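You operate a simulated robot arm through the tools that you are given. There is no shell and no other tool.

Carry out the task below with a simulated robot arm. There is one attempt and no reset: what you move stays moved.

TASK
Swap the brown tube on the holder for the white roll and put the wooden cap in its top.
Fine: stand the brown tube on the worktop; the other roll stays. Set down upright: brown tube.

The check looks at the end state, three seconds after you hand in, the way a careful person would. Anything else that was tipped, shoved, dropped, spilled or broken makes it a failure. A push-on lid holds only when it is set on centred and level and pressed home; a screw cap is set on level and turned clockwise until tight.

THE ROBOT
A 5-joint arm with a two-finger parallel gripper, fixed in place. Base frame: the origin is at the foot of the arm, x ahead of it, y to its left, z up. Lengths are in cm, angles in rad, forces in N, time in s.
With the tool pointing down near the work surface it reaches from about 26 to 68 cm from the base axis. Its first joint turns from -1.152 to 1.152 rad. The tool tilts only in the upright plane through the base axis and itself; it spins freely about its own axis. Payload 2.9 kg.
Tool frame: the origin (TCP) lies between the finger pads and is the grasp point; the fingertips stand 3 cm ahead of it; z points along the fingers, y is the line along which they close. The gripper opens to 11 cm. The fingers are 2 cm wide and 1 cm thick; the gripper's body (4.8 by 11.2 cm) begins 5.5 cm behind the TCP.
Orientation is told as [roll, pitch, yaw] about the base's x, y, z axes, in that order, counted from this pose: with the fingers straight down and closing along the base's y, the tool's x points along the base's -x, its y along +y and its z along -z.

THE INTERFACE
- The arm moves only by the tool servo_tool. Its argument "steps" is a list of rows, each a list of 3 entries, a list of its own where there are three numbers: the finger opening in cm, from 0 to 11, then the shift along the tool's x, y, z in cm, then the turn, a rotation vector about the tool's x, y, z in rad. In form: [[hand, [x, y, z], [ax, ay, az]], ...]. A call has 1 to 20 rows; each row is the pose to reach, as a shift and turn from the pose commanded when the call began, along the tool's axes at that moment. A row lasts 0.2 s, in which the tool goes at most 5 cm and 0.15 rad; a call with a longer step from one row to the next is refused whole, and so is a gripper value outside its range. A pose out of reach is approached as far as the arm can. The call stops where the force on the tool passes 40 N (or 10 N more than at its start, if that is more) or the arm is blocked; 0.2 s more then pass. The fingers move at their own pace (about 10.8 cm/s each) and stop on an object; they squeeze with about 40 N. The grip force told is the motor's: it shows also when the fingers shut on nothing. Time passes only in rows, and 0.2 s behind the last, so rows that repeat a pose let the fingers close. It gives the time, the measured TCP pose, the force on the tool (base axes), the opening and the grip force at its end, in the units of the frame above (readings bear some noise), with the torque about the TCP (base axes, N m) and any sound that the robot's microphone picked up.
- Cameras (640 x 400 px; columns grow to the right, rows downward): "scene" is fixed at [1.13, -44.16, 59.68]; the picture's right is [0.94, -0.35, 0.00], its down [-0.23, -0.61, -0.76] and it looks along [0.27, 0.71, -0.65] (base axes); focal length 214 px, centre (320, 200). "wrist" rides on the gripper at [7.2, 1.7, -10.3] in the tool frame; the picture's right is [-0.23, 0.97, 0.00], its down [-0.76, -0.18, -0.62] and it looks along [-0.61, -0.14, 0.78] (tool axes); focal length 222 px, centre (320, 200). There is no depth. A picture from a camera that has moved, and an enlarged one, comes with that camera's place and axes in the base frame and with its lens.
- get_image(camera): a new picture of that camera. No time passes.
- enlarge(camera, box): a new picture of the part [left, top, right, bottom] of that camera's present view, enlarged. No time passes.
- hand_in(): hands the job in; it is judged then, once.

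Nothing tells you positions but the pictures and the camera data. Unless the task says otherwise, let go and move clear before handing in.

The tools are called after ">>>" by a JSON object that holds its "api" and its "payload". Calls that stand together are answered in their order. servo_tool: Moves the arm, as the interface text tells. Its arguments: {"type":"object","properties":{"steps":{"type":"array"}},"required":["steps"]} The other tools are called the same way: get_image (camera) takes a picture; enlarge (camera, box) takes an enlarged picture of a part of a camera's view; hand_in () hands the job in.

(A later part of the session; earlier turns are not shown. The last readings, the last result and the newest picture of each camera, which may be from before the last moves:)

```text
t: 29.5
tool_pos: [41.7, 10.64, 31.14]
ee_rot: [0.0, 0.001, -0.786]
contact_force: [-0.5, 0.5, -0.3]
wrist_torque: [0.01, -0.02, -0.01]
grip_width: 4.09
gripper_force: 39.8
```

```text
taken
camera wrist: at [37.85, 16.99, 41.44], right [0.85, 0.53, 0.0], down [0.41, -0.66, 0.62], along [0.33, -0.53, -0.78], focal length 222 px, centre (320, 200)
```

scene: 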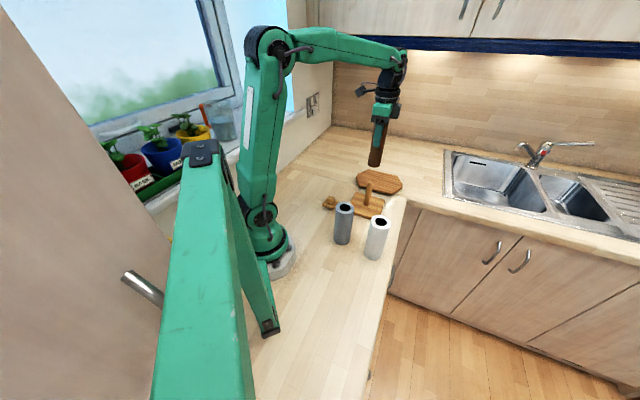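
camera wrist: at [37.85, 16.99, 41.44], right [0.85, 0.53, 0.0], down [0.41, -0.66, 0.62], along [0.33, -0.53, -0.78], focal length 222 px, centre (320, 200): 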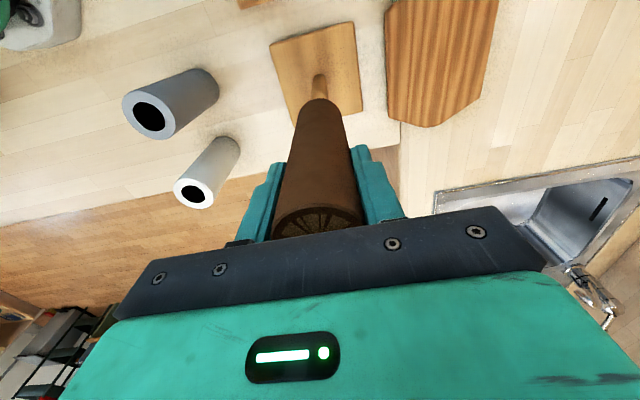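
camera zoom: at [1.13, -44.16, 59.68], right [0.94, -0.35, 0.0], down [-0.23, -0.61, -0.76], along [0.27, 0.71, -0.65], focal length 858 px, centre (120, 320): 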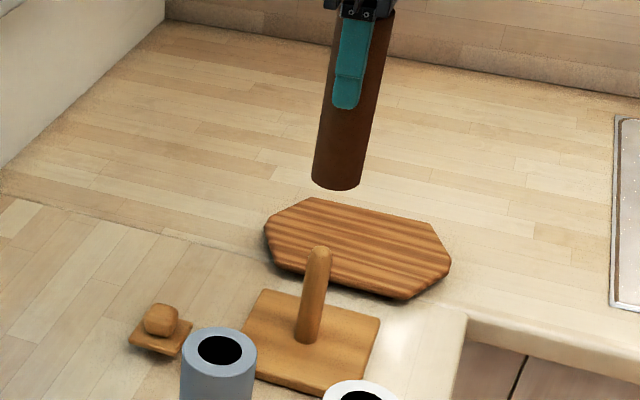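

The post is a slim rounded peg about 2 cm across, well clear of the roll's bore. I'll carry the tube to a free spot at about (32, 27).

>>> {"api": "servo_tool", "payload": {"steps": [[2.5, [3.6, 0.9, 0], [0, 0, 0]], [2.5, [7.3, 1.9, 0], [0, 0, 0]], [2.5, [11, 2.8, 0], [0, 0, 0]], [2.5, [14.7, 3.8, 0], [0, 0, 0]], [2.5, [18.43, 4.71, 0], [0, 0, 0]], [2.5, [18.43, 4.71, 3], [0, 0, 0]], [2.5, [18.43, 4.71, 6.5], [0, 0, 0]], [2.5, [18.43, 4.71, 10], [0, 0, 0]], [2.5, [18.43, 4.71, 13.5], [0, 0, 0]], [2.5, [18.43, 4.71, 16], [0, 0, 0]], [2.5, [18.43, 4.71, 16], [0, 0, 0]]]}}

>>> {"api": "get_image", "payload": {"camera": "wrist"}}

>>> {"api": "enlarge", "payload": {"camera": "scene", "box": [290, 120, 410, 230]}}

```text
t: 31.9
tool_pos: [32.01, 27.14, 15.01]
ee_rot: [0.001, 0.001, -0.785]
contact_force: [0.7, 0.4, -0.5]
wrist_torque: [-0.01, 0.01, -0.01]
grip_width: 4.1
gripper_force: 40.2
```

```text
taken
camera wrist: at [28.17, 33.44, 25.31], right [0.85, 0.53, 0.0], down [0.41, -0.66, 0.62], along [0.33, -0.53, -0.78], focal length 222 px, centre (320, 200)
```

wrist: 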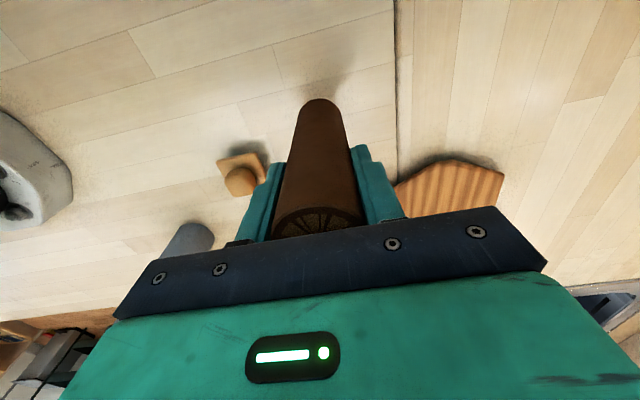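

```text
3.64 times, centred on (350, 175) of scene
camera zoom: at [1.13, -44.16, 59.68], right [0.94, -0.35, 0.0], down [-0.23, -0.61, -0.76], along [0.27, 0.71, -0.65], focal length 780 px, centre (211, 291)
```

zoom: 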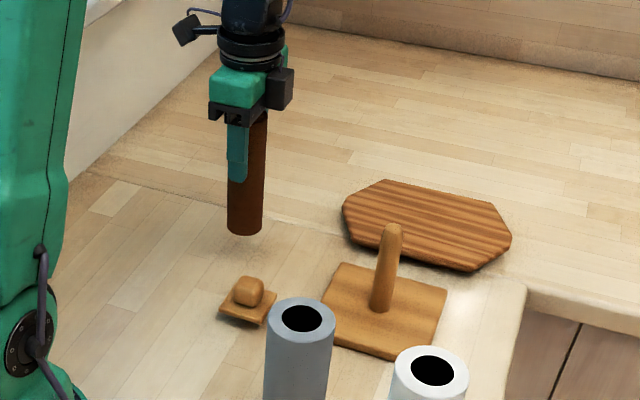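

The spot is clear and the tube hangs upright. I'll lower it gently to the worktop.

>>> {"api": "servo_tool", "payload": {"steps": [[2.5, [0, 0, 1], [0, 0, 0]], [2.5, [0, 0, 2], [0, 0, 0]], [2.5, [0, 0, 2.8], [0, 0, 0]], [2.5, [0, 0, 3.2], [0, 0, 0]], [2.5, [0, 0, 3.4], [0, 0, 0]]]}}

```text
t: 33.1
tool_pos: [32.09, 26.93, 11.71]
ee_rot: [0.0, 0.001, -0.785]
contact_force: [-0.3, 0.1, -0.2]
wrist_torque: [-0.02, -0.01, -0.02]
grip_width: 4.11
gripper_force: 40.3
```

>>> {"api": "servo_tool", "payload": {"steps": [[2.5, [0, 0, 0.12], [0, 0, 0]], [2.5, [0, 0, 0.24], [0, 0, 0]], [2.5, [0, 0, 0.36], [0, 0, 0]]]}}

```text
t: 33.9
tool_pos: [32.02, 27.06, 11.41]
ee_rot: [0.001, -0.001, -0.786]
contact_force: [0.8, 0.9, -0.1]
wrist_torque: [0.0, -0.04, 0.0]
grip_width: 4.12
gripper_force: 39.4
```

Still no contact, so I'll continue down in small steps.

>>> {"api": "servo_tool", "payload": {"steps": [[2.5, [0, 0, 0.1], [0, 0, 0]], [2.5, [0, 0, 0.2], [0, 0, 0]], [2.5, [0, 0, 0.3], [0, 0, 0]], [2.5, [0, 0, 0.4], [0, 0, 0]]]}}

>>> {"api": "enlarge", "payload": {"camera": "scene", "box": [315, 140, 365, 200]}}

```text
t: 34.9
tool_pos: [32.01, 27.05, 11.05]
ee_rot: [0.002, 0.0, -0.788]
contact_force: [-1.0, 0.4, 2.0]
wrist_torque: [0.0, 0.12, -0.01]
grip_width: 4.13
gripper_force: 40.2
```

```text
6.67 times, centred on (340, 170) of scene
camera zoom: at [1.13, -44.17, 59.68], right [0.94, -0.35, 0.0], down [-0.23, -0.61, -0.76], along [0.27, 0.71, -0.65], focal length 1430 px, centre (187, 400)
```

zoom: 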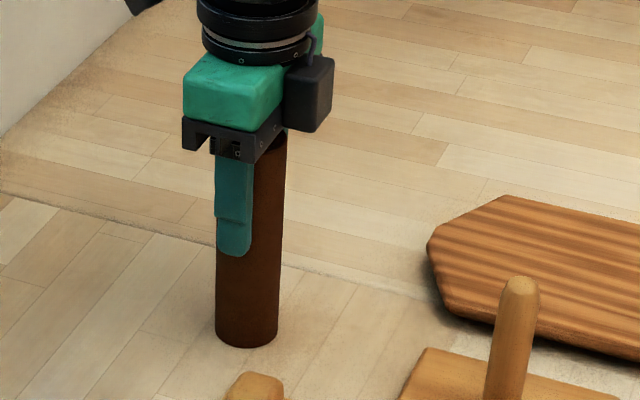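

First light contact at z of about 11.05. I'll settle it slightly, open the fingers and rise straight up.

>>> {"api": "servo_tool", "payload": {"steps": [[2.5, [0, 0, 0.05], [0, 0, 0]], [4.3, [0, 0, 0.05], [0, 0, 0]], [5, [0, 0, 0.05], [0, 0, 0]], [6, [0, 0, 0.05], [0, 0, 0]], [7.5, [0, 0, 0.05], [0, 0, 0]], [8, [0, 0, -0.5], [0, 0, 0]], [8, [0, 0, -2.5], [0, 0, 0]], [8, [0, 0, -5], [0, 0, 0]], [8, [0, 0, -9], [0, 0, 0]], [8, [0, 0, -13], [0, 0, 0]], [8, [0, 0, -17], [0, 0, 0]], [8, [0, 0, -19], [0, 0, 0]], [8, [0, 0, -19], [0, 0, 0]]]}}

>>> {"api": "get_image", "payload": {"camera": "wrist"}}

>>> {"api": "enlarge", "payload": {"camera": "scene", "box": [300, 130, 410, 270]}}

```text
t: 37.7
tool_pos: [31.87, 26.96, 30.05]
ee_rot: [0.002, 0.0, -0.786]
contact_force: [-0.3, -0.1, 0.5]
wrist_torque: [0.02, -0.04, 0.0]
grip_width: 7.98
gripper_force: 0.1
```

```text
taken
camera wrist: at [28.05, 33.37, 40.27], right [0.85, 0.53, 0.0], down [0.41, -0.66, 0.62], along [0.33, -0.53, -0.78], focal length 222 px, centre (320, 200)
```

wrist: 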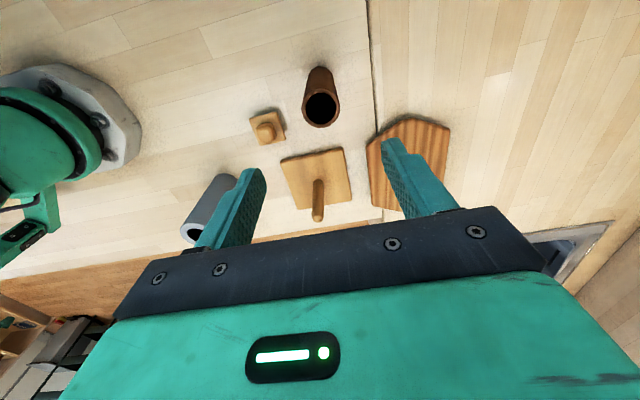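

```text
2.86 times, centred on (355, 200) of scene
camera zoom: at [1.13, -44.16, 59.68], right [0.94, -0.35, 0.0], down [-0.23, -0.61, -0.76], along [0.27, 0.71, -0.65], focal length 613 px, centre (220, 200)
```

zoom: 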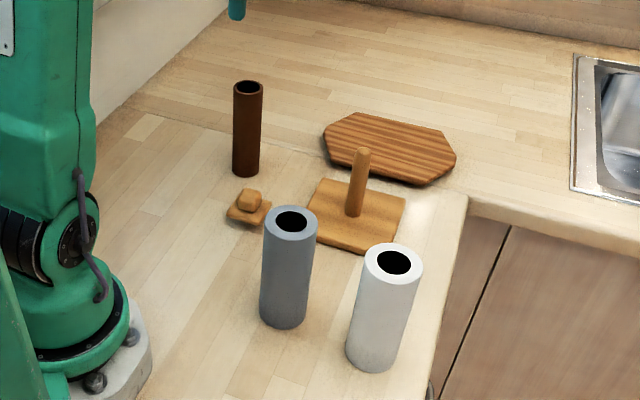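

The brown tube stands upright on the worktop. Now I'll move over to the white roll, staying high.

>>> {"api": "servo_tool", "payload": {"steps": [[8, [-3, -2.9, 0], [0, 0, 0]], [8, [-6, -5.8, 0], [0, 0, 0]], [8, [-9, -8.7, 0], [0, 0, 0]], [8, [-12, -11.6, 0], [0, 0, 0]], [8, [-15, -14.5, 0], [0, 0, 0]], [8, [-18, -17.4, 0], [0, 0, 0]], [9, [-21, -20.3, 0], [0, 0, 0]], [9, [-24, -23.2, 0], [0, 0, 0]], [9, [-26.73, -25.88, 0], [0, 0, 0]], [9, [-26.73, -25.88, 0], [0, 0, 0]]]}}

>>> {"api": "get_image", "payload": {"camera": "wrist"}}

>>> {"api": "enlarge", "payload": {"camera": "wrist", "box": [240, 0, 410, 150]}}

>>> {"api": "enlarge", "payload": {"camera": "scene", "box": [330, 180, 420, 270]}}

```text
t: 39.9
tool_pos: [32.49, -10.18, 30.02]
ee_rot: [0.0, 0.001, -0.783]
contact_force: [0.3, 0.3, -0.4]
wrist_torque: [0.03, 0.0, -0.01]
grip_width: 8.99
gripper_force: 0.0
```

```text
taken
camera wrist: at [28.62, -3.84, 40.25], right [0.85, 0.53, 0.0], down [0.41, -0.66, 0.62], along [0.33, -0.53, -0.78], focal length 222 px, centre (320, 200)
```

wrist: 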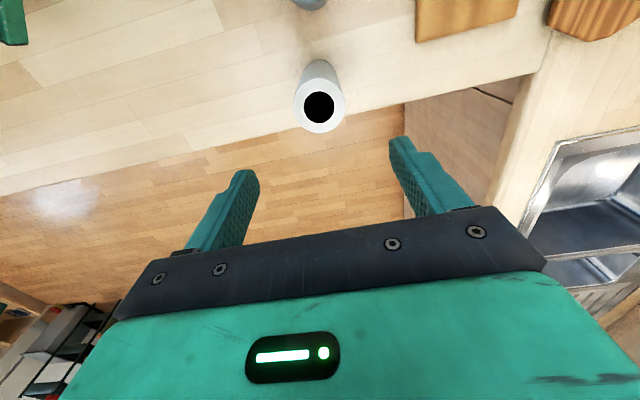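

```text
2.67 times, centred on (325, 75) of wrist
camera zoom: at [28.62, -3.84, 40.25], right [0.85, 0.53, 0.0], down [0.41, -0.66, 0.62], along [0.33, -0.53, -0.78], focal length 592 px, centre (307, 533)
```

zoom: 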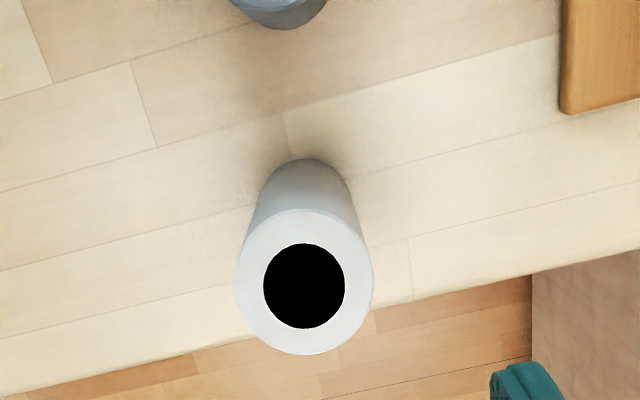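

```text
4.44 times, centred on (375, 225) of scene
camera zoom: at [1.13, -44.17, 59.68], right [0.94, -0.35, 0.0], down [-0.23, -0.61, -0.76], along [0.27, 0.71, -0.65], focal length 953 px, centre (76, 89)
```

zoom: 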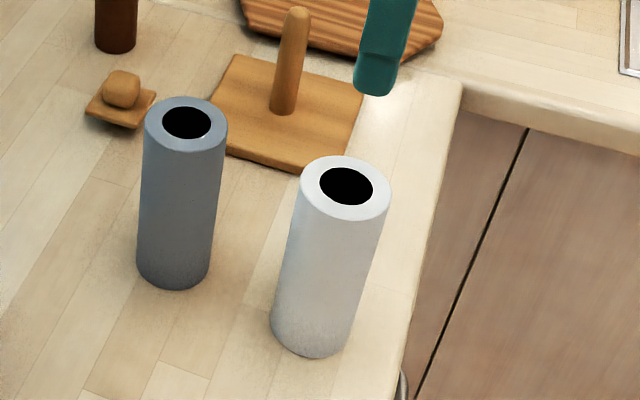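

The white roll is directly below, centred within 0.1 cm, about 5.8 cm across with a 3.4 cm bore. I'll lower part way and confirm.

>>> {"api": "servo_tool", "payload": {"steps": [[9, [0.1, 0, 3], [0, 0, 0]], [9, [0.1, 0, 6], [0, 0, 0]], [9, [0.1, 0, 9], [0, 0, 0]], [9, [0.1, 0, 10.5], [0, 0, 0]], [9, [0.1, 0, 10.5], [0, 0, 0]]]}}

>>> {"api": "enlarge", "payload": {"camera": "wrist", "box": [230, 30, 410, 210]}}

```text
t: 41.1
tool_pos: [32.65, -10.16, 19.48]
ee_rot: [0.0, -0.002, -0.784]
contact_force: [1.0, 0.2, 0.5]
wrist_torque: [0.0, 0.0, 0.0]
grip_width: 8.99
gripper_force: 0.0
```

```text
2.22 times, centred on (320, 120) of wrist
camera zoom: at [28.71, -3.78, 29.73], right [0.85, 0.53, 0.0], down [0.41, -0.66, 0.62], along [0.33, -0.53, -0.78], focal length 494 px, centre (320, 378)
```

zoom: 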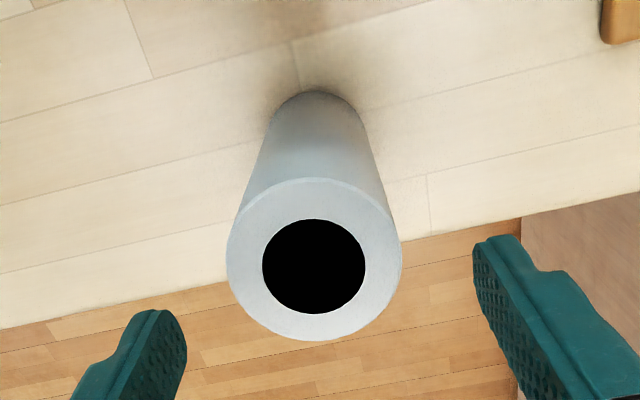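

Still centred. I'll lower around the roll and close on it.

>>> {"api": "servo_tool", "payload": {"steps": [[9, [0.15, -0.06, 3], [0, 0, 0]], [9, [0.15, -0.06, 6], [0, 0, 0]], [9, [0.15, -0.06, 8], [0, 0, 0]], [9, [0.15, -0.06, 8.8], [0, 0, 0]], [8, [0.15, -0.06, 8.8], [0, 0, 0]], [7, [0.15, -0.06, 8.8], [0, 0, 0]], [6.4, [0.15, -0.06, 8.8], [0, 0, 0]], [6, [0.15, -0.06, 8.8], [0, 0, 0]], [5.6, [0.15, -0.06, 8.8], [0, 0, 0]], [5, [0.15, -0.06, 8.8], [0, 0, 0]], [4, [0.15, -0.06, 8.8], [0, 0, 0]]]}}

>>> {"api": "enlarge", "payload": {"camera": "scene", "box": [320, 140, 420, 270]}}

>>> {"api": "get_image", "payload": {"camera": "wrist"}}

```text
t: 43.5
tool_pos: [32.5, -10.04, 10.68]
ee_rot: [0.0, 0.001, -0.787]
contact_force: [-0.4, -0.4, 1.5]
wrist_torque: [-0.08, 0.09, 0.03]
grip_width: 5.58
gripper_force: 40.6
```

```text
3.08 times, centred on (370, 205) of scene
camera zoom: at [1.13, -44.16, 59.68], right [0.94, -0.35, 0.0], down [-0.23, -0.61, -0.76], along [0.27, 0.71, -0.65], focal length 660 px, centre (166, 185)
```

zoom: 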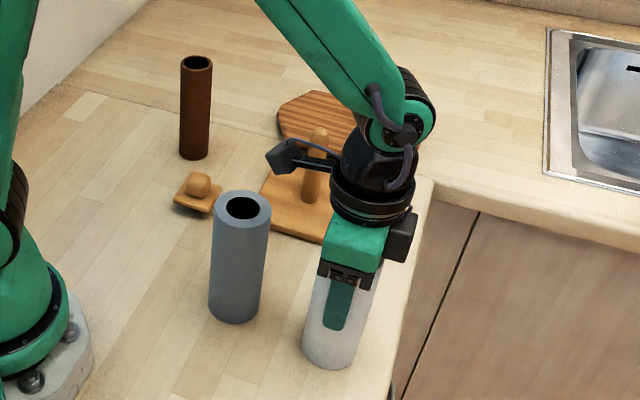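

```text
taken
camera wrist: at [28.55, -3.68, 20.93], right [0.85, 0.53, 0.0], down [0.41, -0.66, 0.62], along [0.33, -0.53, -0.78], focal length 222 px, centre (320, 200)
```

wrist: 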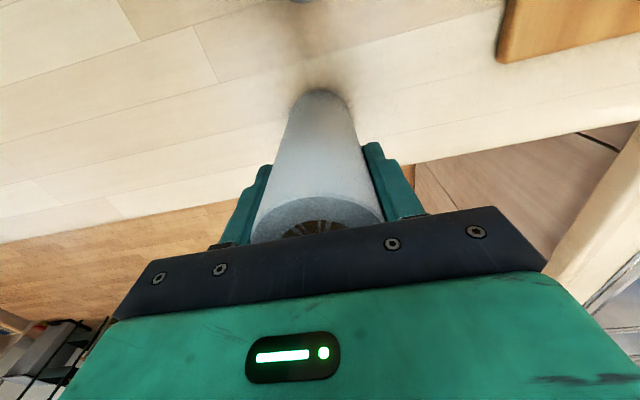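

The roll is gripped at 5.6 cm and still upright. I'll lift it straight up to clear everything.

>>> {"api": "servo_tool", "payload": {"steps": [[4, [0, 0, -0.5], [0, 0, 0]], [4, [0, 0, -1.5], [0, 0, 0]], [4, [0, 0, -4], [0, 0, 0]], [4, [0, 0, -7], [0, 0, 0]], [4, [0, 0, -10], [0, 0, 0]], [4, [0, 0, -13], [0, 0, 0]], [4, [0, 0, -16], [0, 0, 0]], [4, [0, 0, -17.5], [0, 0, 0]], [4, [0, 0, -17.5], [0, 0, 0]]]}}

>>> {"api": "enlarge", "payload": {"camera": "scene", "box": [320, 100, 430, 250]}}

>>> {"api": "get_image", "payload": {"camera": "wrist"}}

```text
t: 45.5
tool_pos: [32.39, -9.97, 28.15]
ee_rot: [-0.001, 0.0, -0.785]
contact_force: [0.3, -0.2, -1.4]
wrist_torque: [-0.02, -0.03, 0.03]
grip_width: 5.59
gripper_force: 39.6
```

```text
2.67 times, centred on (375, 175) of scene
camera zoom: at [1.13, -44.16, 59.68], right [0.94, -0.35, 0.0], down [-0.23, -0.61, -0.76], along [0.27, 0.71, -0.65], focal length 572 px, centre (173, 267)
```

zoom: 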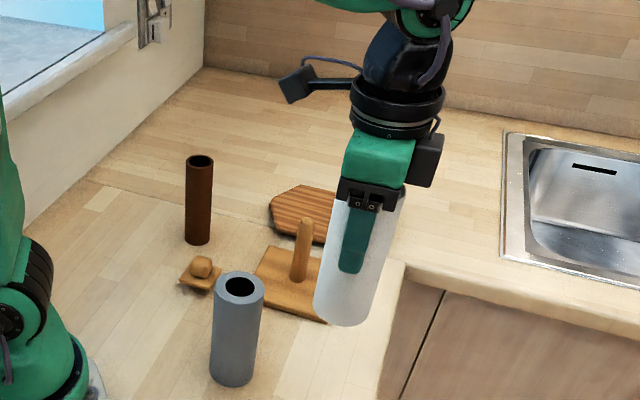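

```text
taken
camera wrist: at [28.52, -3.68, 38.46], right [0.85, 0.53, 0.0], down [0.41, -0.66, 0.62], along [0.33, -0.53, -0.78], focal length 222 px, centre (320, 200)
```

wrist: 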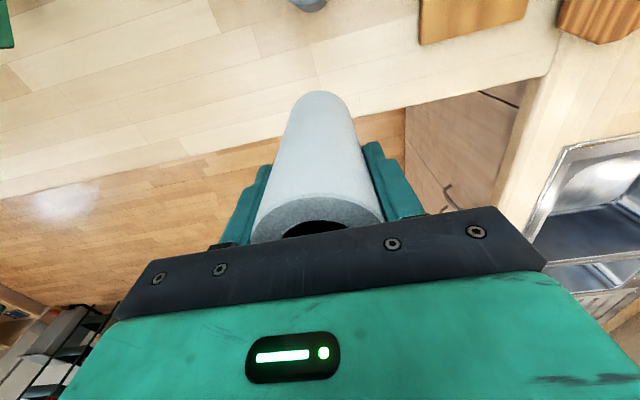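

The roll hangs upright. I'll carry it over to above the post.

>>> {"api": "servo_tool", "payload": {"steps": [[4, [1.33, 3.55, 0], [0, 0, 0]], [4, [2.66, 7.1, 0], [0, 0, 0]], [4, [4, 10.64, 0], [0, 0, 0]], [4, [5.33, 14.2, 0], [0, 0, 0]], [4, [6.66, 17.7, 0], [0, 0, 0]], [4, [7.99, 21.28, 0], [0, 0, 0]], [4, [7.99, 21.28, 0], [0, 0, 0]]]}}

>>> {"api": "enlarge", "payload": {"camera": "scene", "box": [330, 120, 420, 220]}}

>>> {"api": "get_image", "payload": {"camera": "wrist"}}

```text
t: 47.1
tool_pos: [41.75, 10.57, 28.12]
ee_rot: [0.0, 0.001, -0.784]
contact_force: [0.5, 0.1, -0.8]
wrist_torque: [-0.01, 0.0, 0.01]
grip_width: 5.58
gripper_force: 40.1
```

```text
4.00 times, centred on (375, 170) of scene
camera zoom: at [1.13, -44.16, 59.68], right [0.94, -0.35, 0.0], down [-0.23, -0.61, -0.76], along [0.27, 0.71, -0.65], focal length 858 px, centre (100, 320)
```

zoom: 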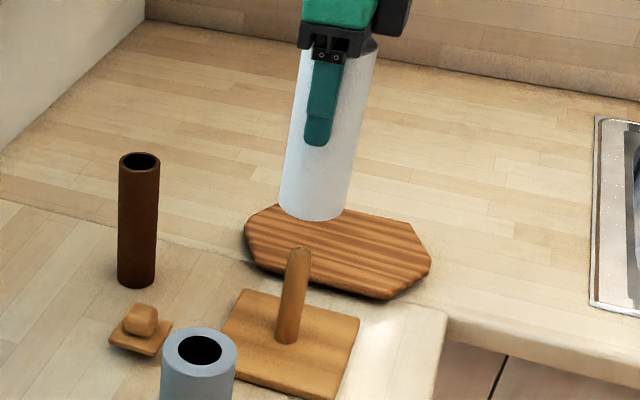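

```text
taken
camera wrist: at [37.89, 17.09, 38.43], right [0.85, 0.53, 0.0], down [0.41, -0.66, 0.62], along [0.33, -0.53, -0.78], focal length 222 px, centre (320, 200)
```

wrist: 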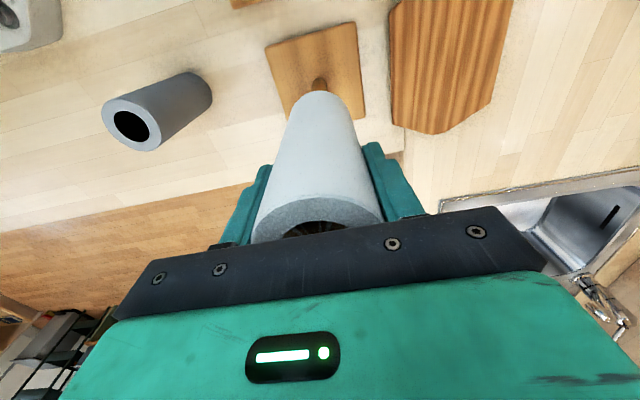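

>>> {"api": "enlarge", "payload": {"camera": "scene", "box": [350, 150, 400, 195]}}

>>> {"api": "enlarge", "payload": {"camera": "wrist", "box": [250, 10, 390, 110]}}

```text
8.89 times, centred on (375, 172) of scene
camera zoom: at [1.13, -44.16, 59.68], right [0.94, -0.35, 0.0], down [-0.23, -0.61, -0.76], along [0.27, 0.71, -0.65], focal length 1906 px, centre (-169, 444)
```

zoom: 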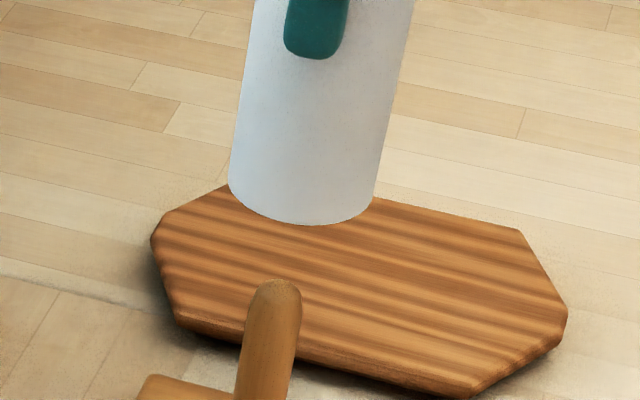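

```text
4.00 times, centred on (320, 60) of wrist
camera zoom: at [37.89, 17.09, 38.43], right [0.85, 0.53, 0.0], down [0.41, -0.66, 0.62], along [0.33, -0.53, -0.78], focal length 888 px, centre (320, 760)
```

zoom: 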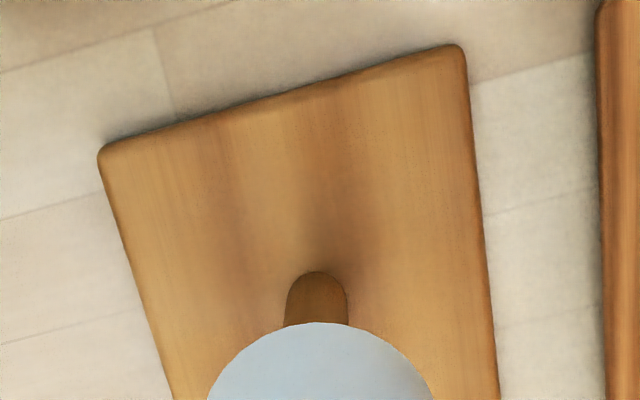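

The scene view suggests about 0.3 cm off and the wrist view about 0.1 cm, with roughly 0.6 cm of clearance. I'll nudge by the average and start lowering over the post, watching the forces.

>>> {"api": "servo_tool", "payload": {"steps": [[4, [0.18, -0.05, 0.5], [0, 0, 0]], [4, [0.18, -0.05, 2], [0, 0, 0]], [4, [0.18, -0.05, 3.5], [0, 0, 0]], [4, [0.18, -0.05, 4.5], [0, 0, 0]], [4, [0.18, -0.05, 5.2], [0, 0, 0]], [4, [0.18, -0.05, 5.9], [0, 0, 0]], [4, [0.18, -0.05, 6.6], [0, 0, 0]]]}}

>>> {"api": "enlarge", "payload": {"camera": "scene", "box": [345, 150, 405, 215]}}

```text
t: 48.7
tool_pos: [41.56, 10.67, 21.49]
ee_rot: [0.0, 0.0, -0.784]
contact_force: [0.9, 0.3, -0.6]
wrist_torque: [-0.03, 0.01, 0.03]
grip_width: 5.62
gripper_force: 40.2
```

```text
6.15 times, centred on (375, 182) of scene
camera zoom: at [1.13, -44.16, 59.68], right [0.94, -0.35, 0.0], down [-0.23, -0.61, -0.76], along [0.27, 0.71, -0.65], focal length 1320 px, centre (-18, 308)
```

zoom: 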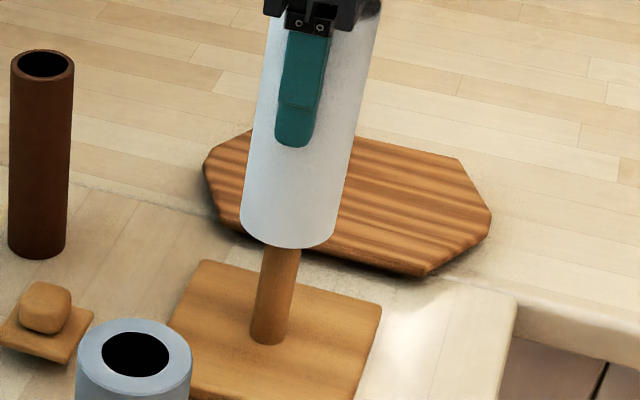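

No contact, and the roll has passed over the post tip. I'll continue lowering.

>>> {"api": "servo_tool", "payload": {"steps": [[4, [0.05, 0, 1.2], [0, 0, 0]], [4, [0.1, 0, 2.4], [0, 0, 0]], [4, [0.1, 0, 3.6], [0, 0, 0]], [4, [0.1, 0, 4.8], [0, 0, 0]], [4, [0.1, 0, 6], [0, 0, 0]], [4, [0.1, 0, 7.2], [0, 0, 0]], [4, [0.1, 0, 8.2], [0, 0, 0]]]}}

>>> {"api": "enlarge", "payload": {"camera": "scene", "box": [345, 150, 405, 215]}}

```text
t: 50.3
tool_pos: [41.64, 10.81, 13.41]
ee_rot: [0.002, 0.003, -0.786]
contact_force: [-0.1, -0.4, -1.4]
wrist_torque: [0.0, 0.01, 0.02]
grip_width: 5.6
gripper_force: 39.4
```

```text
6.15 times, centred on (375, 182) of scene
camera zoom: at [1.13, -44.16, 59.68], right [0.94, -0.35, 0.0], down [-0.23, -0.61, -0.76], along [0.27, 0.71, -0.65], focal length 1320 px, centre (-18, 308)
```

zoom: 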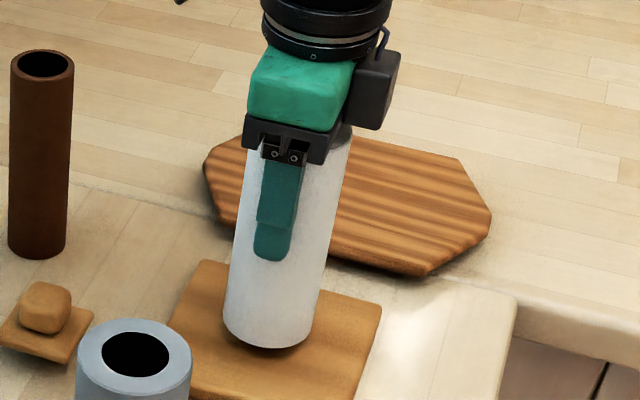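

Nearly down, still without contact. I'll go in small steps until it touches the base plate.

>>> {"api": "servo_tool", "payload": {"steps": [[4, [0, 0, 0.3], [0, 0, 0]], [4, [0, 0, 0.6], [0, 0, 0]], [4, [0, 0, 0.8], [0, 0, 0]], [4, [0, 0, 0.95], [0, 0, 0]]]}}

```text
t: 51.3
tool_pos: [41.65, 10.85, 12.36]
ee_rot: [0.001, 0.0, -0.786]
contact_force: [0.0, 0.1, -1.5]
wrist_torque: [0.0, 0.03, 0.06]
grip_width: 5.59
gripper_force: 40.5
```

>>> {"api": "servo_tool", "payload": {"steps": [[4, [0, 0, 0.1], [0, 0, 0]], [4, [0, 0, 0.2], [0, 0, 0]], [4, [0, 0, 0.3], [0, 0, 0]]]}}

>>> {"api": "enlarge", "payload": {"camera": "scene", "box": [350, 170, 400, 220]}}

```text
t: 52.1
tool_pos: [41.7, 10.85, 12.21]
ee_rot: [0.002, 0.001, -0.787]
contact_force: [-9.8, -0.7, 24.7]
wrist_torque: [-0.12, 1.1, 0.0]
grip_width: 5.58
gripper_force: 39.7
```

```text
8.00 times, centred on (375, 195) of scene
camera zoom: at [1.12, -44.17, 59.67], right [0.94, -0.35, 0.0], down [-0.23, -0.61, -0.76], along [0.27, 0.71, -0.65], focal length 1716 px, centre (-120, 240)
```

zoom: 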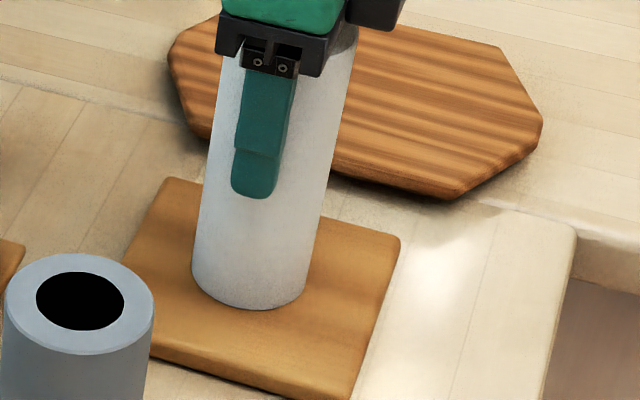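

It has seated on the base plate (24.7 N upward). I'll ease off the press, open the fingers and rise straight up.

>>> {"api": "servo_tool", "payload": {"steps": [[4, [0, 0, 0.2], [0, 0, 0]], [5.7, [0, 0, 0.2], [0, 0, 0]], [6.4, [0, 0, 0.2], [0, 0, 0]], [7.2, [0, 0, 0.2], [0, 0, 0]], [8.2, [0, 0, 0.2], [0, 0, 0]], [9, [0, 0, 0], [0, 0, 0]], [9, [0, 0, -2], [0, 0, 0]], [9, [0, 0, -5], [0, 0, 0]], [9, [0, 0, -9], [0, 0, 0]], [9, [0, 0, -13], [0, 0, 0]], [9, [0, 0, -17], [0, 0, 0]], [9, [0, 0, -17.6], [0, 0, 0]], [9, [0, 0, -17.6], [0, 0, 0]]]}}

>>> {"api": "enlarge", "payload": {"camera": "scene", "box": [320, 140, 410, 230]}}

>>> {"api": "enlarge", "payload": {"camera": "wrist", "box": [240, 0, 400, 150]}}

```text
t: 52.5
tool_pos: [41.66, 10.8, 12.31]
ee_rot: [0.0, 0.0, -0.784]
contact_force: [-1.2, 0.1, 2.8]
wrist_torque: [-0.05, -0.03, -0.01]
grip_width: 5.59
gripper_force: 40.3
stopped in row 1: the force on the tool passed its limit at 42 N (the readings are from after the stop); the commanded pose is now the measured one
```

```text
4.44 times, centred on (365, 185) of scene
camera zoom: at [1.13, -44.16, 59.68], right [0.94, -0.35, 0.0], down [-0.23, -0.61, -0.76], along [0.27, 0.71, -0.65], focal length 953 px, centre (120, 267)
```

zoom: 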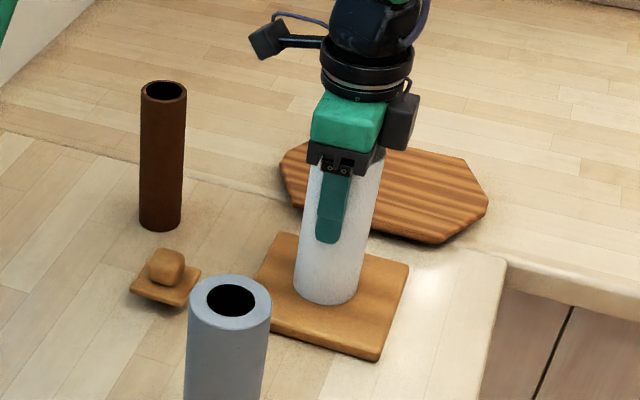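

```text
2.67 times, centred on (320, 75) of wrist
camera zoom: at [37.74, 17.17, 22.5], right [0.85, 0.53, 0.0], down [0.41, -0.66, 0.62], along [0.33, -0.53, -0.78], focal length 592 px, centre (320, 533)
```

zoom: 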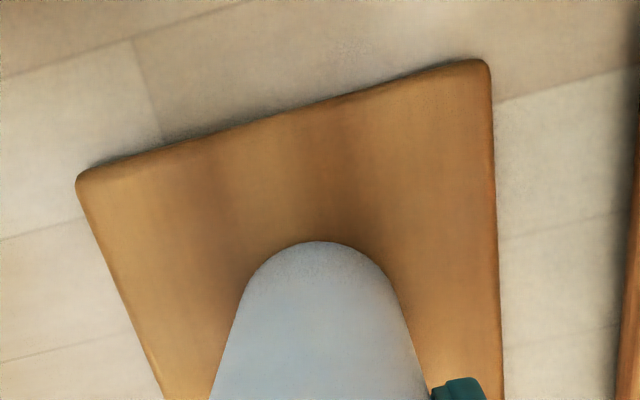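

I pushed in the wrong direction, but it stopped safely and the force is now only 2.8 N. I'll open the fingers here and rise straight up.

>>> {"api": "servo_tool", "payload": {"steps": [[5.2, [0, 0, 0], [0, 0, 0]], [5.7, [0, 0, 0], [0, 0, 0]], [6.4, [0, 0, 0], [0, 0, 0]], [7.2, [0, 0, 0], [0, 0, 0]], [8.2, [0, 0, 0], [0, 0, 0]], [9, [0, 0, -0.2], [0, 0, 0]], [9, [0, 0, -2], [0, 0, 0]], [9, [0, 0, -5], [0, 0, 0]], [9, [0, 0, -9], [0, 0, 0]], [9, [0, 0, -13], [0, 0, 0]], [9, [0, 0, -17], [0, 0, 0]], [9, [0, 0, -17.6], [0, 0, 0]], [9, [0, 0, -17.6], [0, 0, 0]]]}}

>>> {"api": "enlarge", "payload": {"camera": "scene", "box": [320, 140, 410, 230]}}

>>> {"api": "enlarge", "payload": {"camera": "wrist", "box": [240, 0, 400, 150]}}

```text
t: 55.3
tool_pos: [41.65, 10.89, 29.86]
ee_rot: [0.001, -0.002, -0.785]
contact_force: [0.4, 0.1, -0.3]
wrist_torque: [0.0, 0.02, 0.0]
grip_width: 9.02
gripper_force: 0.0
```

```text
4.44 times, centred on (365, 185) of scene
camera zoom: at [1.13, -44.16, 59.68], right [0.94, -0.35, 0.0], down [-0.23, -0.61, -0.76], along [0.27, 0.71, -0.65], focal length 953 px, centre (120, 267)
```

zoom: 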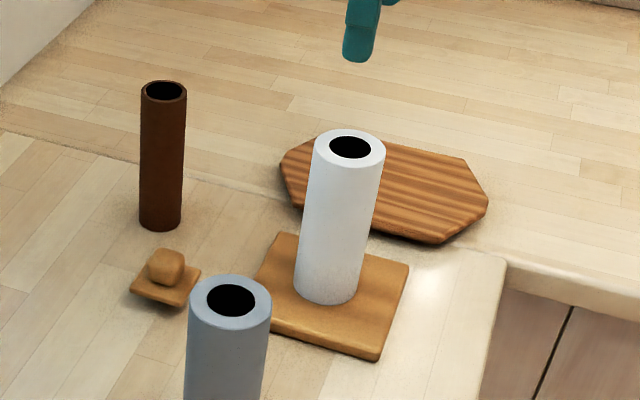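

```text
2.67 times, centred on (320, 75) of wrist
camera zoom: at [37.77, 17.19, 40.16], right [0.85, 0.53, 0.0], down [0.41, -0.66, 0.62], along [0.33, -0.53, -0.78], focal length 592 px, centre (320, 533)
```

zoom: 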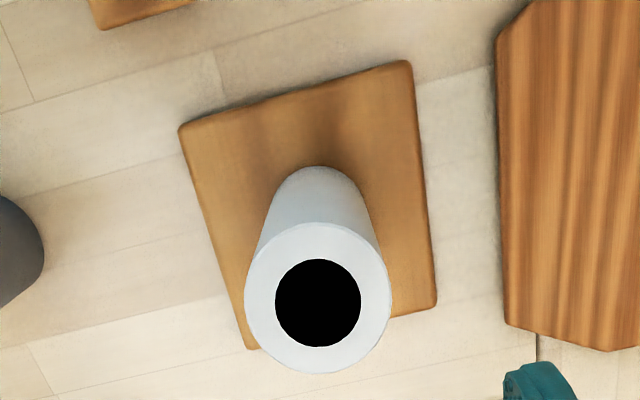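

The white roll is upright on the holder, centred at about (41.65, 10.85). Now I'll go back for the cap.

>>> {"api": "servo_tool", "payload": {"steps": [[9, [3.3, -1.5, 0], [0, 0, 0]], [8, [6.6, -3, 0], [0, 0, 0]], [7, [9.9, -4.5, 0], [0, 0, 0]], [6, [13.22, -6.01, 0], [0, 0, 0]], [6, [13.22, -6.01, 4], [0, 0, 0]], [6, [13.22, -6.01, 8], [0, 0, 0]], [6, [13.22, -6.01, 12], [0, 0, 0]], [6, [13.22, -6.01, 15], [0, 0, 0]], [6, [13.22, -6.01, 17.5], [0, 0, 0]], [6, [13.22, -6.01, 17.5], [0, 0, 0]]]}}

>>> {"api": "get_image", "payload": {"camera": "wrist"}}

>>> {"api": "enlarge", "payload": {"camera": "wrist", "box": [240, 40, 400, 200]}}

```text
t: 57.5
tool_pos: [28.04, 15.96, 12.3]
ee_rot: [0.002, -0.001, -0.785]
contact_force: [0.2, -1.2, 0.3]
wrist_torque: [0.03, 0.02, 0.06]
grip_width: 6.01
gripper_force: 0.1
```

```text
taken
camera wrist: at [24.08, 22.29, 22.53], right [0.85, 0.53, 0.0], down [0.41, -0.66, 0.62], along [0.33, -0.53, -0.78], focal length 222 px, centre (320, 200)
```

wrist: 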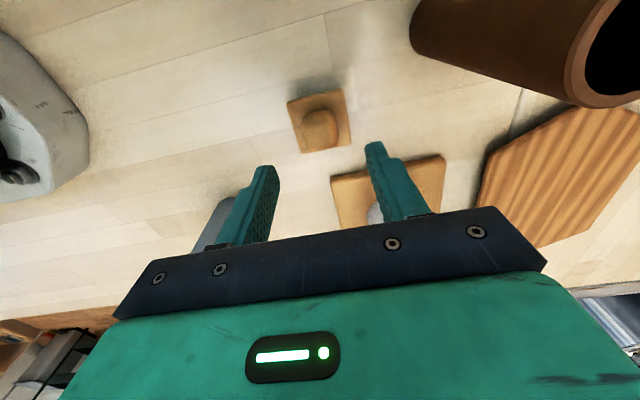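

```text
2.50 times, centred on (320, 120) of wrist
camera zoom: at [24.08, 22.29, 22.53], right [0.85, 0.53, 0.0], down [0.41, -0.66, 0.62], along [0.33, -0.53, -0.78], focal length 555 px, centre (320, 400)
```

zoom: 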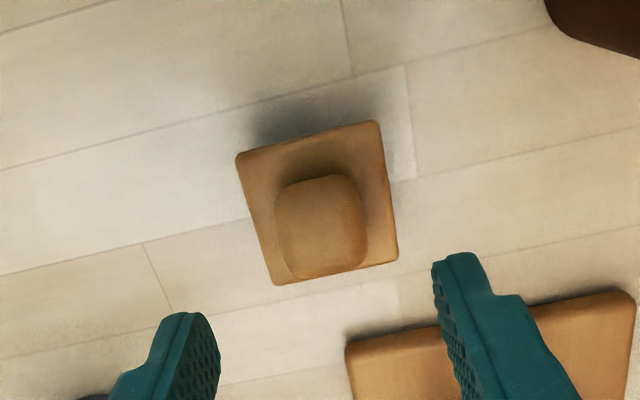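

The cap sits where I left it, offset only about (−0.1, 0.1). I'll lower to the same grip height and close on the knob.

>>> {"api": "servo_tool", "payload": {"steps": [[6, [-0.04, 0.1, 2], [0, 0, 0]], [6, [-0.04, 0.1, 4], [0, 0, 0]], [6, [-0.04, 0.1, 5.6], [0, 0, 0]], [6, [-0.04, 0.1, 6.4], [0, 0, 0]], [5, [-0.04, 0.1, 6.4], [0, 0, 0]], [4.2, [-0.04, 0.1, 6.4], [0, 0, 0]], [3.6, [-0.04, 0.1, 6.4], [0, 0, 0]], [3, [-0.04, 0.1, 6.4], [0, 0, 0]], [2, [-0.04, 0.1, 6.4], [0, 0, 0]], [1, [-0.04, 0.1, 6.4], [0, 0, 0]]]}}

>>> {"api": "enlarge", "payload": {"camera": "wrist", "box": [240, 80, 410, 250]}}

>>> {"api": "enlarge", "payload": {"camera": "scene", "box": [315, 160, 365, 215]}}

```text
t: 59.7
tool_pos: [28.08, 16.02, 5.87]
ee_rot: [0.003, 0.001, -0.787]
contact_force: [0.6, -0.1, 0.5]
wrist_torque: [0.0, 0.0, 0.01]
grip_width: 2.87
gripper_force: 40.2
```

```text
2.35 times, centred on (325, 165) of wrist
camera zoom: at [24.21, 22.33, 16.15], right [0.85, 0.53, 0.0], down [0.41, -0.66, 0.62], along [0.33, -0.53, -0.78], focal length 523 px, centre (308, 282)
```

zoom: 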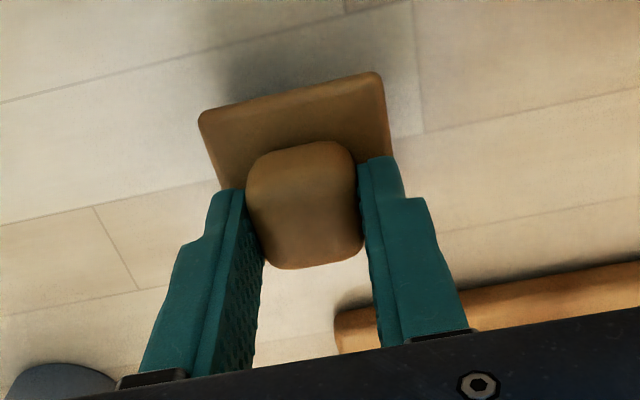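

```text
7.27 times, centred on (340, 188) of scene
camera zoom: at [1.13, -44.16, 59.68], right [0.94, -0.35, 0.0], down [-0.23, -0.61, -0.76], along [0.27, 0.71, -0.65], focal length 1560 px, centre (174, 291)
```

zoom: 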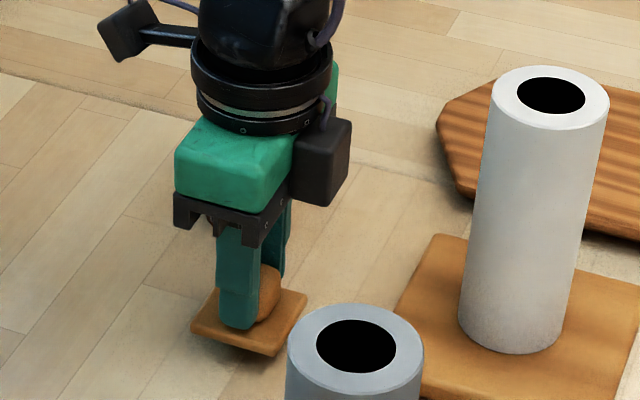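

The knob is held with the cap centred on the tool. I'll lift it and move to above the white roll.

>>> {"api": "servo_tool", "payload": {"steps": [[1, [0, 0, -1], [0, 0, 0]], [1, [0, 0, -4], [0, 0, 0]], [1, [0, 0, -8], [0, 0, 0]], [1, [0, 0, -12], [0, 0, 0]], [1, [0, 0, -16], [0, 0, 0]], [1, [0, 0, -19.5], [0, 0, 0]], [1, [-3.3, 1.5, -19.5], [0, 0, 0]], [1, [-6.6, 3, -19.5], [0, 0, 0]], [1, [-9.9, 4.5, -19.5], [0, 0, 0]], [1, [-13.26, 5.98, -19.5], [0, 0, 0]], [1, [-13.26, 5.98, -19.5], [0, 0, 0]]]}}

>>> {"api": "enlarge", "payload": {"camera": "scene", "box": [345, 140, 405, 185]}}

>>> {"api": "enlarge", "payload": {"camera": "wrist", "box": [240, 30, 410, 210]}}

```text
t: 62.1
tool_pos: [41.67, 10.71, 25.58]
ee_rot: [0.003, -0.001, -0.785]
contact_force: [-0.8, 0.9, -0.1]
wrist_torque: [-0.02, -0.03, 0.0]
grip_width: 2.85
gripper_force: 40.3
```

```text
8.89 times, centred on (375, 162) of scene
camera zoom: at [1.13, -44.16, 59.68], right [0.94, -0.35, 0.0], down [-0.23, -0.61, -0.76], along [0.27, 0.71, -0.65], focal length 1906 px, centre (-169, 533)
```

zoom: 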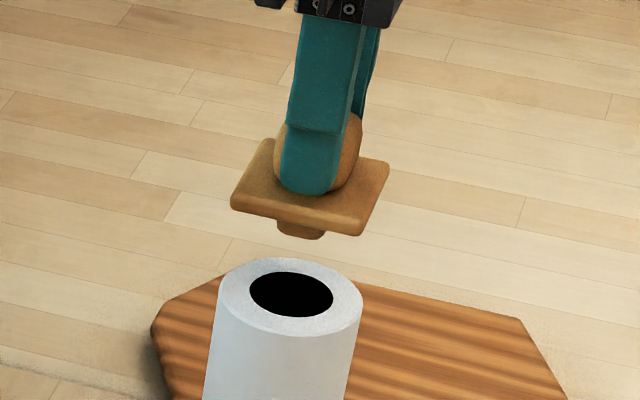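

```text
2.22 times, centred on (325, 120) of wrist
camera zoom: at [37.81, 17.1, 35.76], right [0.85, 0.53, 0.0], down [0.41, -0.66, 0.62], along [0.33, -0.53, -0.78], focal length 494 px, centre (309, 378)
```

zoom: 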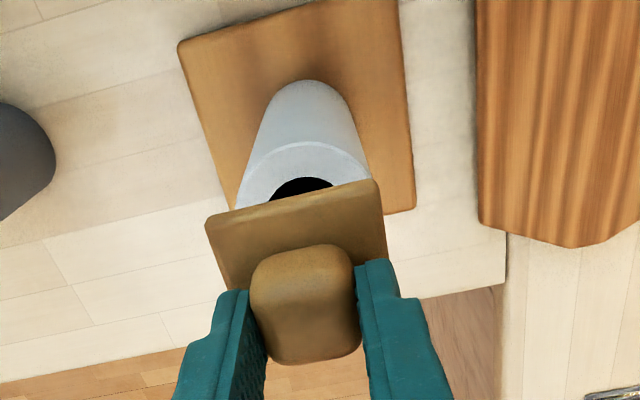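

The plug looks centred over the bore within about 0.1 cm in both views. I'll lower until it just enters, then check again.

>>> {"api": "servo_tool", "payload": {"steps": [[1, [0, 0.03, 1.2], [0, 0, 0]], [1, [0, 0.03, 2.2], [0, 0, 0]], [1, [0, 0.03, 2.8], [0, 0, 0]], [1, [0, 0.03, 2.8], [0, 0, 0]]]}}

>>> {"api": "enlarge", "payload": {"camera": "scene", "box": [350, 150, 395, 190]}}

>>> {"api": "enlarge", "payload": {"camera": "wrist", "box": [240, 50, 410, 220]}}

```text
t: 63.1
tool_pos: [41.76, 10.87, 22.61]
ee_rot: [0.003, -0.004, -0.786]
contact_force: [0.5, 0.8, 0.0]
wrist_torque: [0.0, -0.01, 0.0]
grip_width: 2.84
gripper_force: 39.9
```

```text
10.00 times, centred on (372, 170) of scene
camera zoom: at [1.13, -44.16, 59.68], right [0.94, -0.35, 0.0], down [-0.23, -0.61, -0.76], along [0.27, 0.71, -0.65], focal length 2145 px, centre (-205, 500)
```

zoom: 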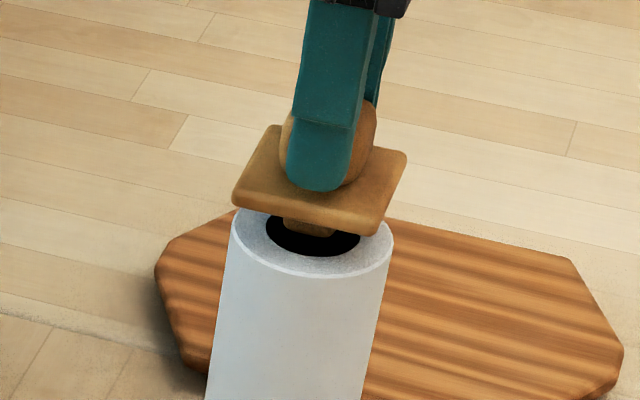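

```text
2.35 times, centred on (325, 135) of wrist
camera zoom: at [37.82, 17.2, 32.87], right [0.85, 0.53, 0.0], down [0.41, -0.66, 0.62], along [0.33, -0.53, -0.78], focal length 523 px, centre (308, 353)
```

zoom: 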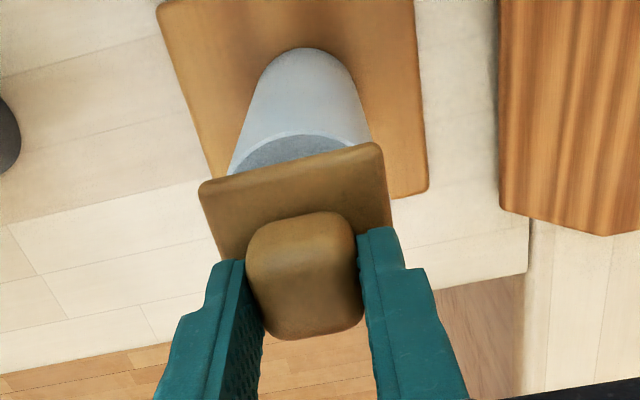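

The plug is entering in the middle of the bore. I'll lower slowly until the plate rests on the roll.

>>> {"api": "servo_tool", "payload": {"steps": [[1, [0, 0, 0.3], [0, 0, 0]], [1, [0, 0, 0.6], [0, 0, 0]], [1, [0, 0, 0.9], [0, 0, 0]], [1, [0, 0, 1.2], [0, 0, 0]], [1, [0, 0, 1.4], [0, 0, 0]]]}}

>>> {"api": "enlarge", "payload": {"camera": "scene", "box": [350, 150, 395, 190]}}

```text
t: 64.3
tool_pos: [41.76, 10.83, 21.12]
ee_rot: [0.002, -0.002, -0.785]
contact_force: [0.3, -0.4, -0.2]
wrist_torque: [-0.03, -0.02, -0.01]
grip_width: 2.87
gripper_force: 40.3
```

```text
10.00 times, centred on (372, 170) of scene
camera zoom: at [1.13, -44.16, 59.68], right [0.94, -0.35, 0.0], down [-0.23, -0.61, -0.76], along [0.27, 0.71, -0.65], focal length 2145 px, centre (-205, 500)
```

zoom: 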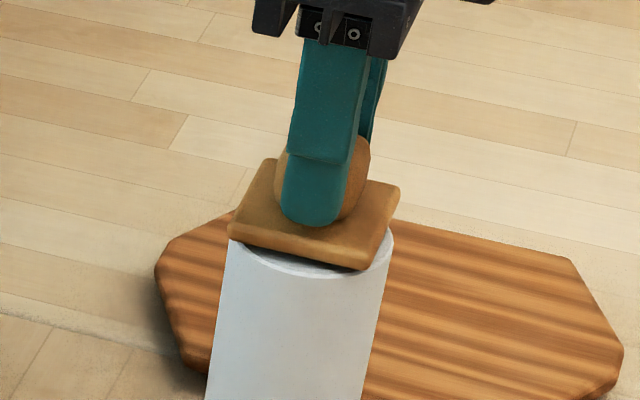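

>>> {"api": "servo_tool", "payload": {"steps": [[1, [0, 0, 0.1], [0, 0, 0]], [1, [0, 0, 0.2], [0, 0, 0]], [1, [0, 0, 0.3], [0, 0, 0]], [1, [0, 0, 0.4], [0, 0, 0]]]}}

>>> {"api": "enlarge", "payload": {"camera": "scene", "box": [350, 150, 395, 190]}}

```text
t: 65.3
tool_pos: [41.65, 10.9, 20.97]
ee_rot: [0.004, -0.001, -0.786]
contact_force: [-1.6, -1.7, 9.7]
wrist_torque: [-0.11, 0.25, 0.0]
grip_width: 2.86
gripper_force: 40.0
```

```text
10.00 times, centred on (372, 170) of scene
camera zoom: at [1.13, -44.17, 59.68], right [0.94, -0.35, 0.0], down [-0.23, -0.61, -0.76], along [0.27, 0.71, -0.65], focal length 2145 px, centre (-205, 500)
```

zoom: 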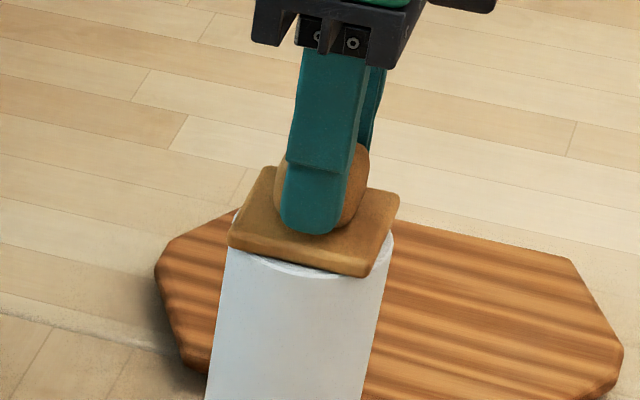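

The plate now rests on the roll at 9.7 N. I'll press a little more to seat it home.

>>> {"api": "servo_tool", "payload": {"steps": [[1, [0, 0, 0.1], [0, 0, 0]], [1, [0, 0, 0.2], [0, 0, 0]], [1, [0, 0, 0.2], [0, 0, 0]]]}}

>>> {"api": "enlarge", "payload": {"camera": "scene", "box": [358, 155, 388, 185]}}

```text
t: 66.1
tool_pos: [41.86, 10.82, 20.81]
ee_rot: [0.005, -0.004, -0.785]
contact_force: [-7.8, -3.0, 37.9]
wrist_torque: [-0.08, 0.61, 0.03]
grip_width: 2.86
gripper_force: 40.1
```

```text
13.33 times, centred on (373, 170) of scene
camera zoom: at [1.11, -44.17, 59.67], right [0.94, -0.35, 0.0], down [-0.23, -0.61, -0.76], along [0.27, 0.71, -0.65], focal length 2860 px, centre (-387, 600)
```

zoom: 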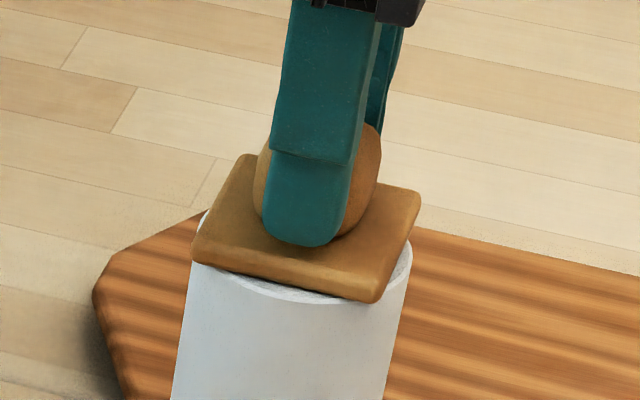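

Pressed home with 38 N and the cap looks flat on the roll. I'll back off the pressure before opening.

>>> {"api": "servo_tool", "payload": {"steps": [[1, [0, 0, -0.15], [0, 0, 0]], [1, [0, 0, -0.3], [0, 0, 0]], [1, [0, 0, -0.38], [0, 0, 0]], [1, [0, 0, -0.38], [0, 0, 0]]]}}

```text
t: 67.1
tool_pos: [41.65, 10.8, 20.79]
ee_rot: [-0.003, 0.001, -0.785]
contact_force: [-1.7, -0.1, 2.7]
wrist_torque: [-0.01, -0.07, -0.01]
grip_width: 2.83
gripper_force: 39.8
```

The force is down to 2.7 N. I'll open evenly and rise straight up.

>>> {"api": "servo_tool", "payload": {"steps": [[2.8, [0, 0, 0], [0, 0, 0]], [3.2, [0, 0, 0], [0, 0, 0]], [3.8, [0, 0, 0], [0, 0, 0]], [4.6, [0, 0, 0], [0, 0, 0]], [6, [0, 0, 0], [0, 0, 0]], [6, [0, 0, -1], [0, 0, 0]], [6, [0, 0, -3], [0, 0, 0]], [6, [0, 0, -6], [0, 0, 0]], [6, [0, 0, -10], [0, 0, 0]], [6, [0, 0, -10], [0, 0, 0]]]}}

>>> {"api": "enlarge", "payload": {"camera": "wrist", "box": [240, 0, 410, 150]}}

>>> {"api": "enlarge", "payload": {"camera": "scene", "box": [345, 150, 400, 215]}}

>>> {"api": "get_image", "payload": {"camera": "scene"}}

```text
t: 69.3
tool_pos: [41.62, 10.8, 31.07]
ee_rot: [0.001, -0.002, -0.785]
contact_force: [-0.6, 0.3, 0.3]
wrist_torque: [0.04, 0.0, 0.02]
grip_width: 6.01
gripper_force: 0.1
```

```text
2.67 times, centred on (325, 75) of wrist
camera zoom: at [37.75, 17.22, 41.32], right [0.85, 0.53, 0.0], down [0.41, -0.66, 0.62], along [0.33, -0.53, -0.78], focal length 592 px, centre (307, 533)
```

zoom: 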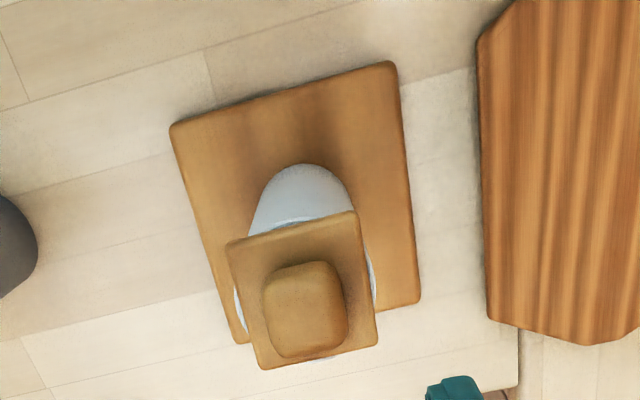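

```text
6.15 times, centred on (372, 182) of scene
camera zoom: at [1.13, -44.16, 59.68], right [0.94, -0.35, 0.0], down [-0.23, -0.61, -0.76], along [0.27, 0.71, -0.65], focal length 1320 px, centre (-3, 308)
```

zoom: 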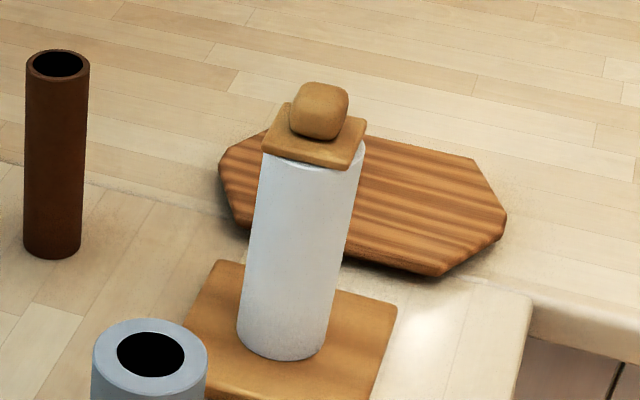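

```text
taken
```

scene: 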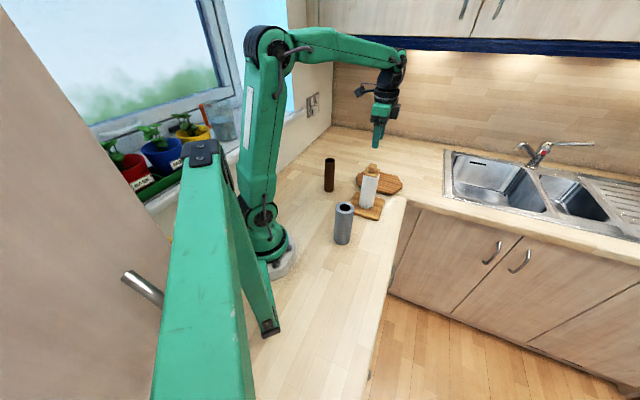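

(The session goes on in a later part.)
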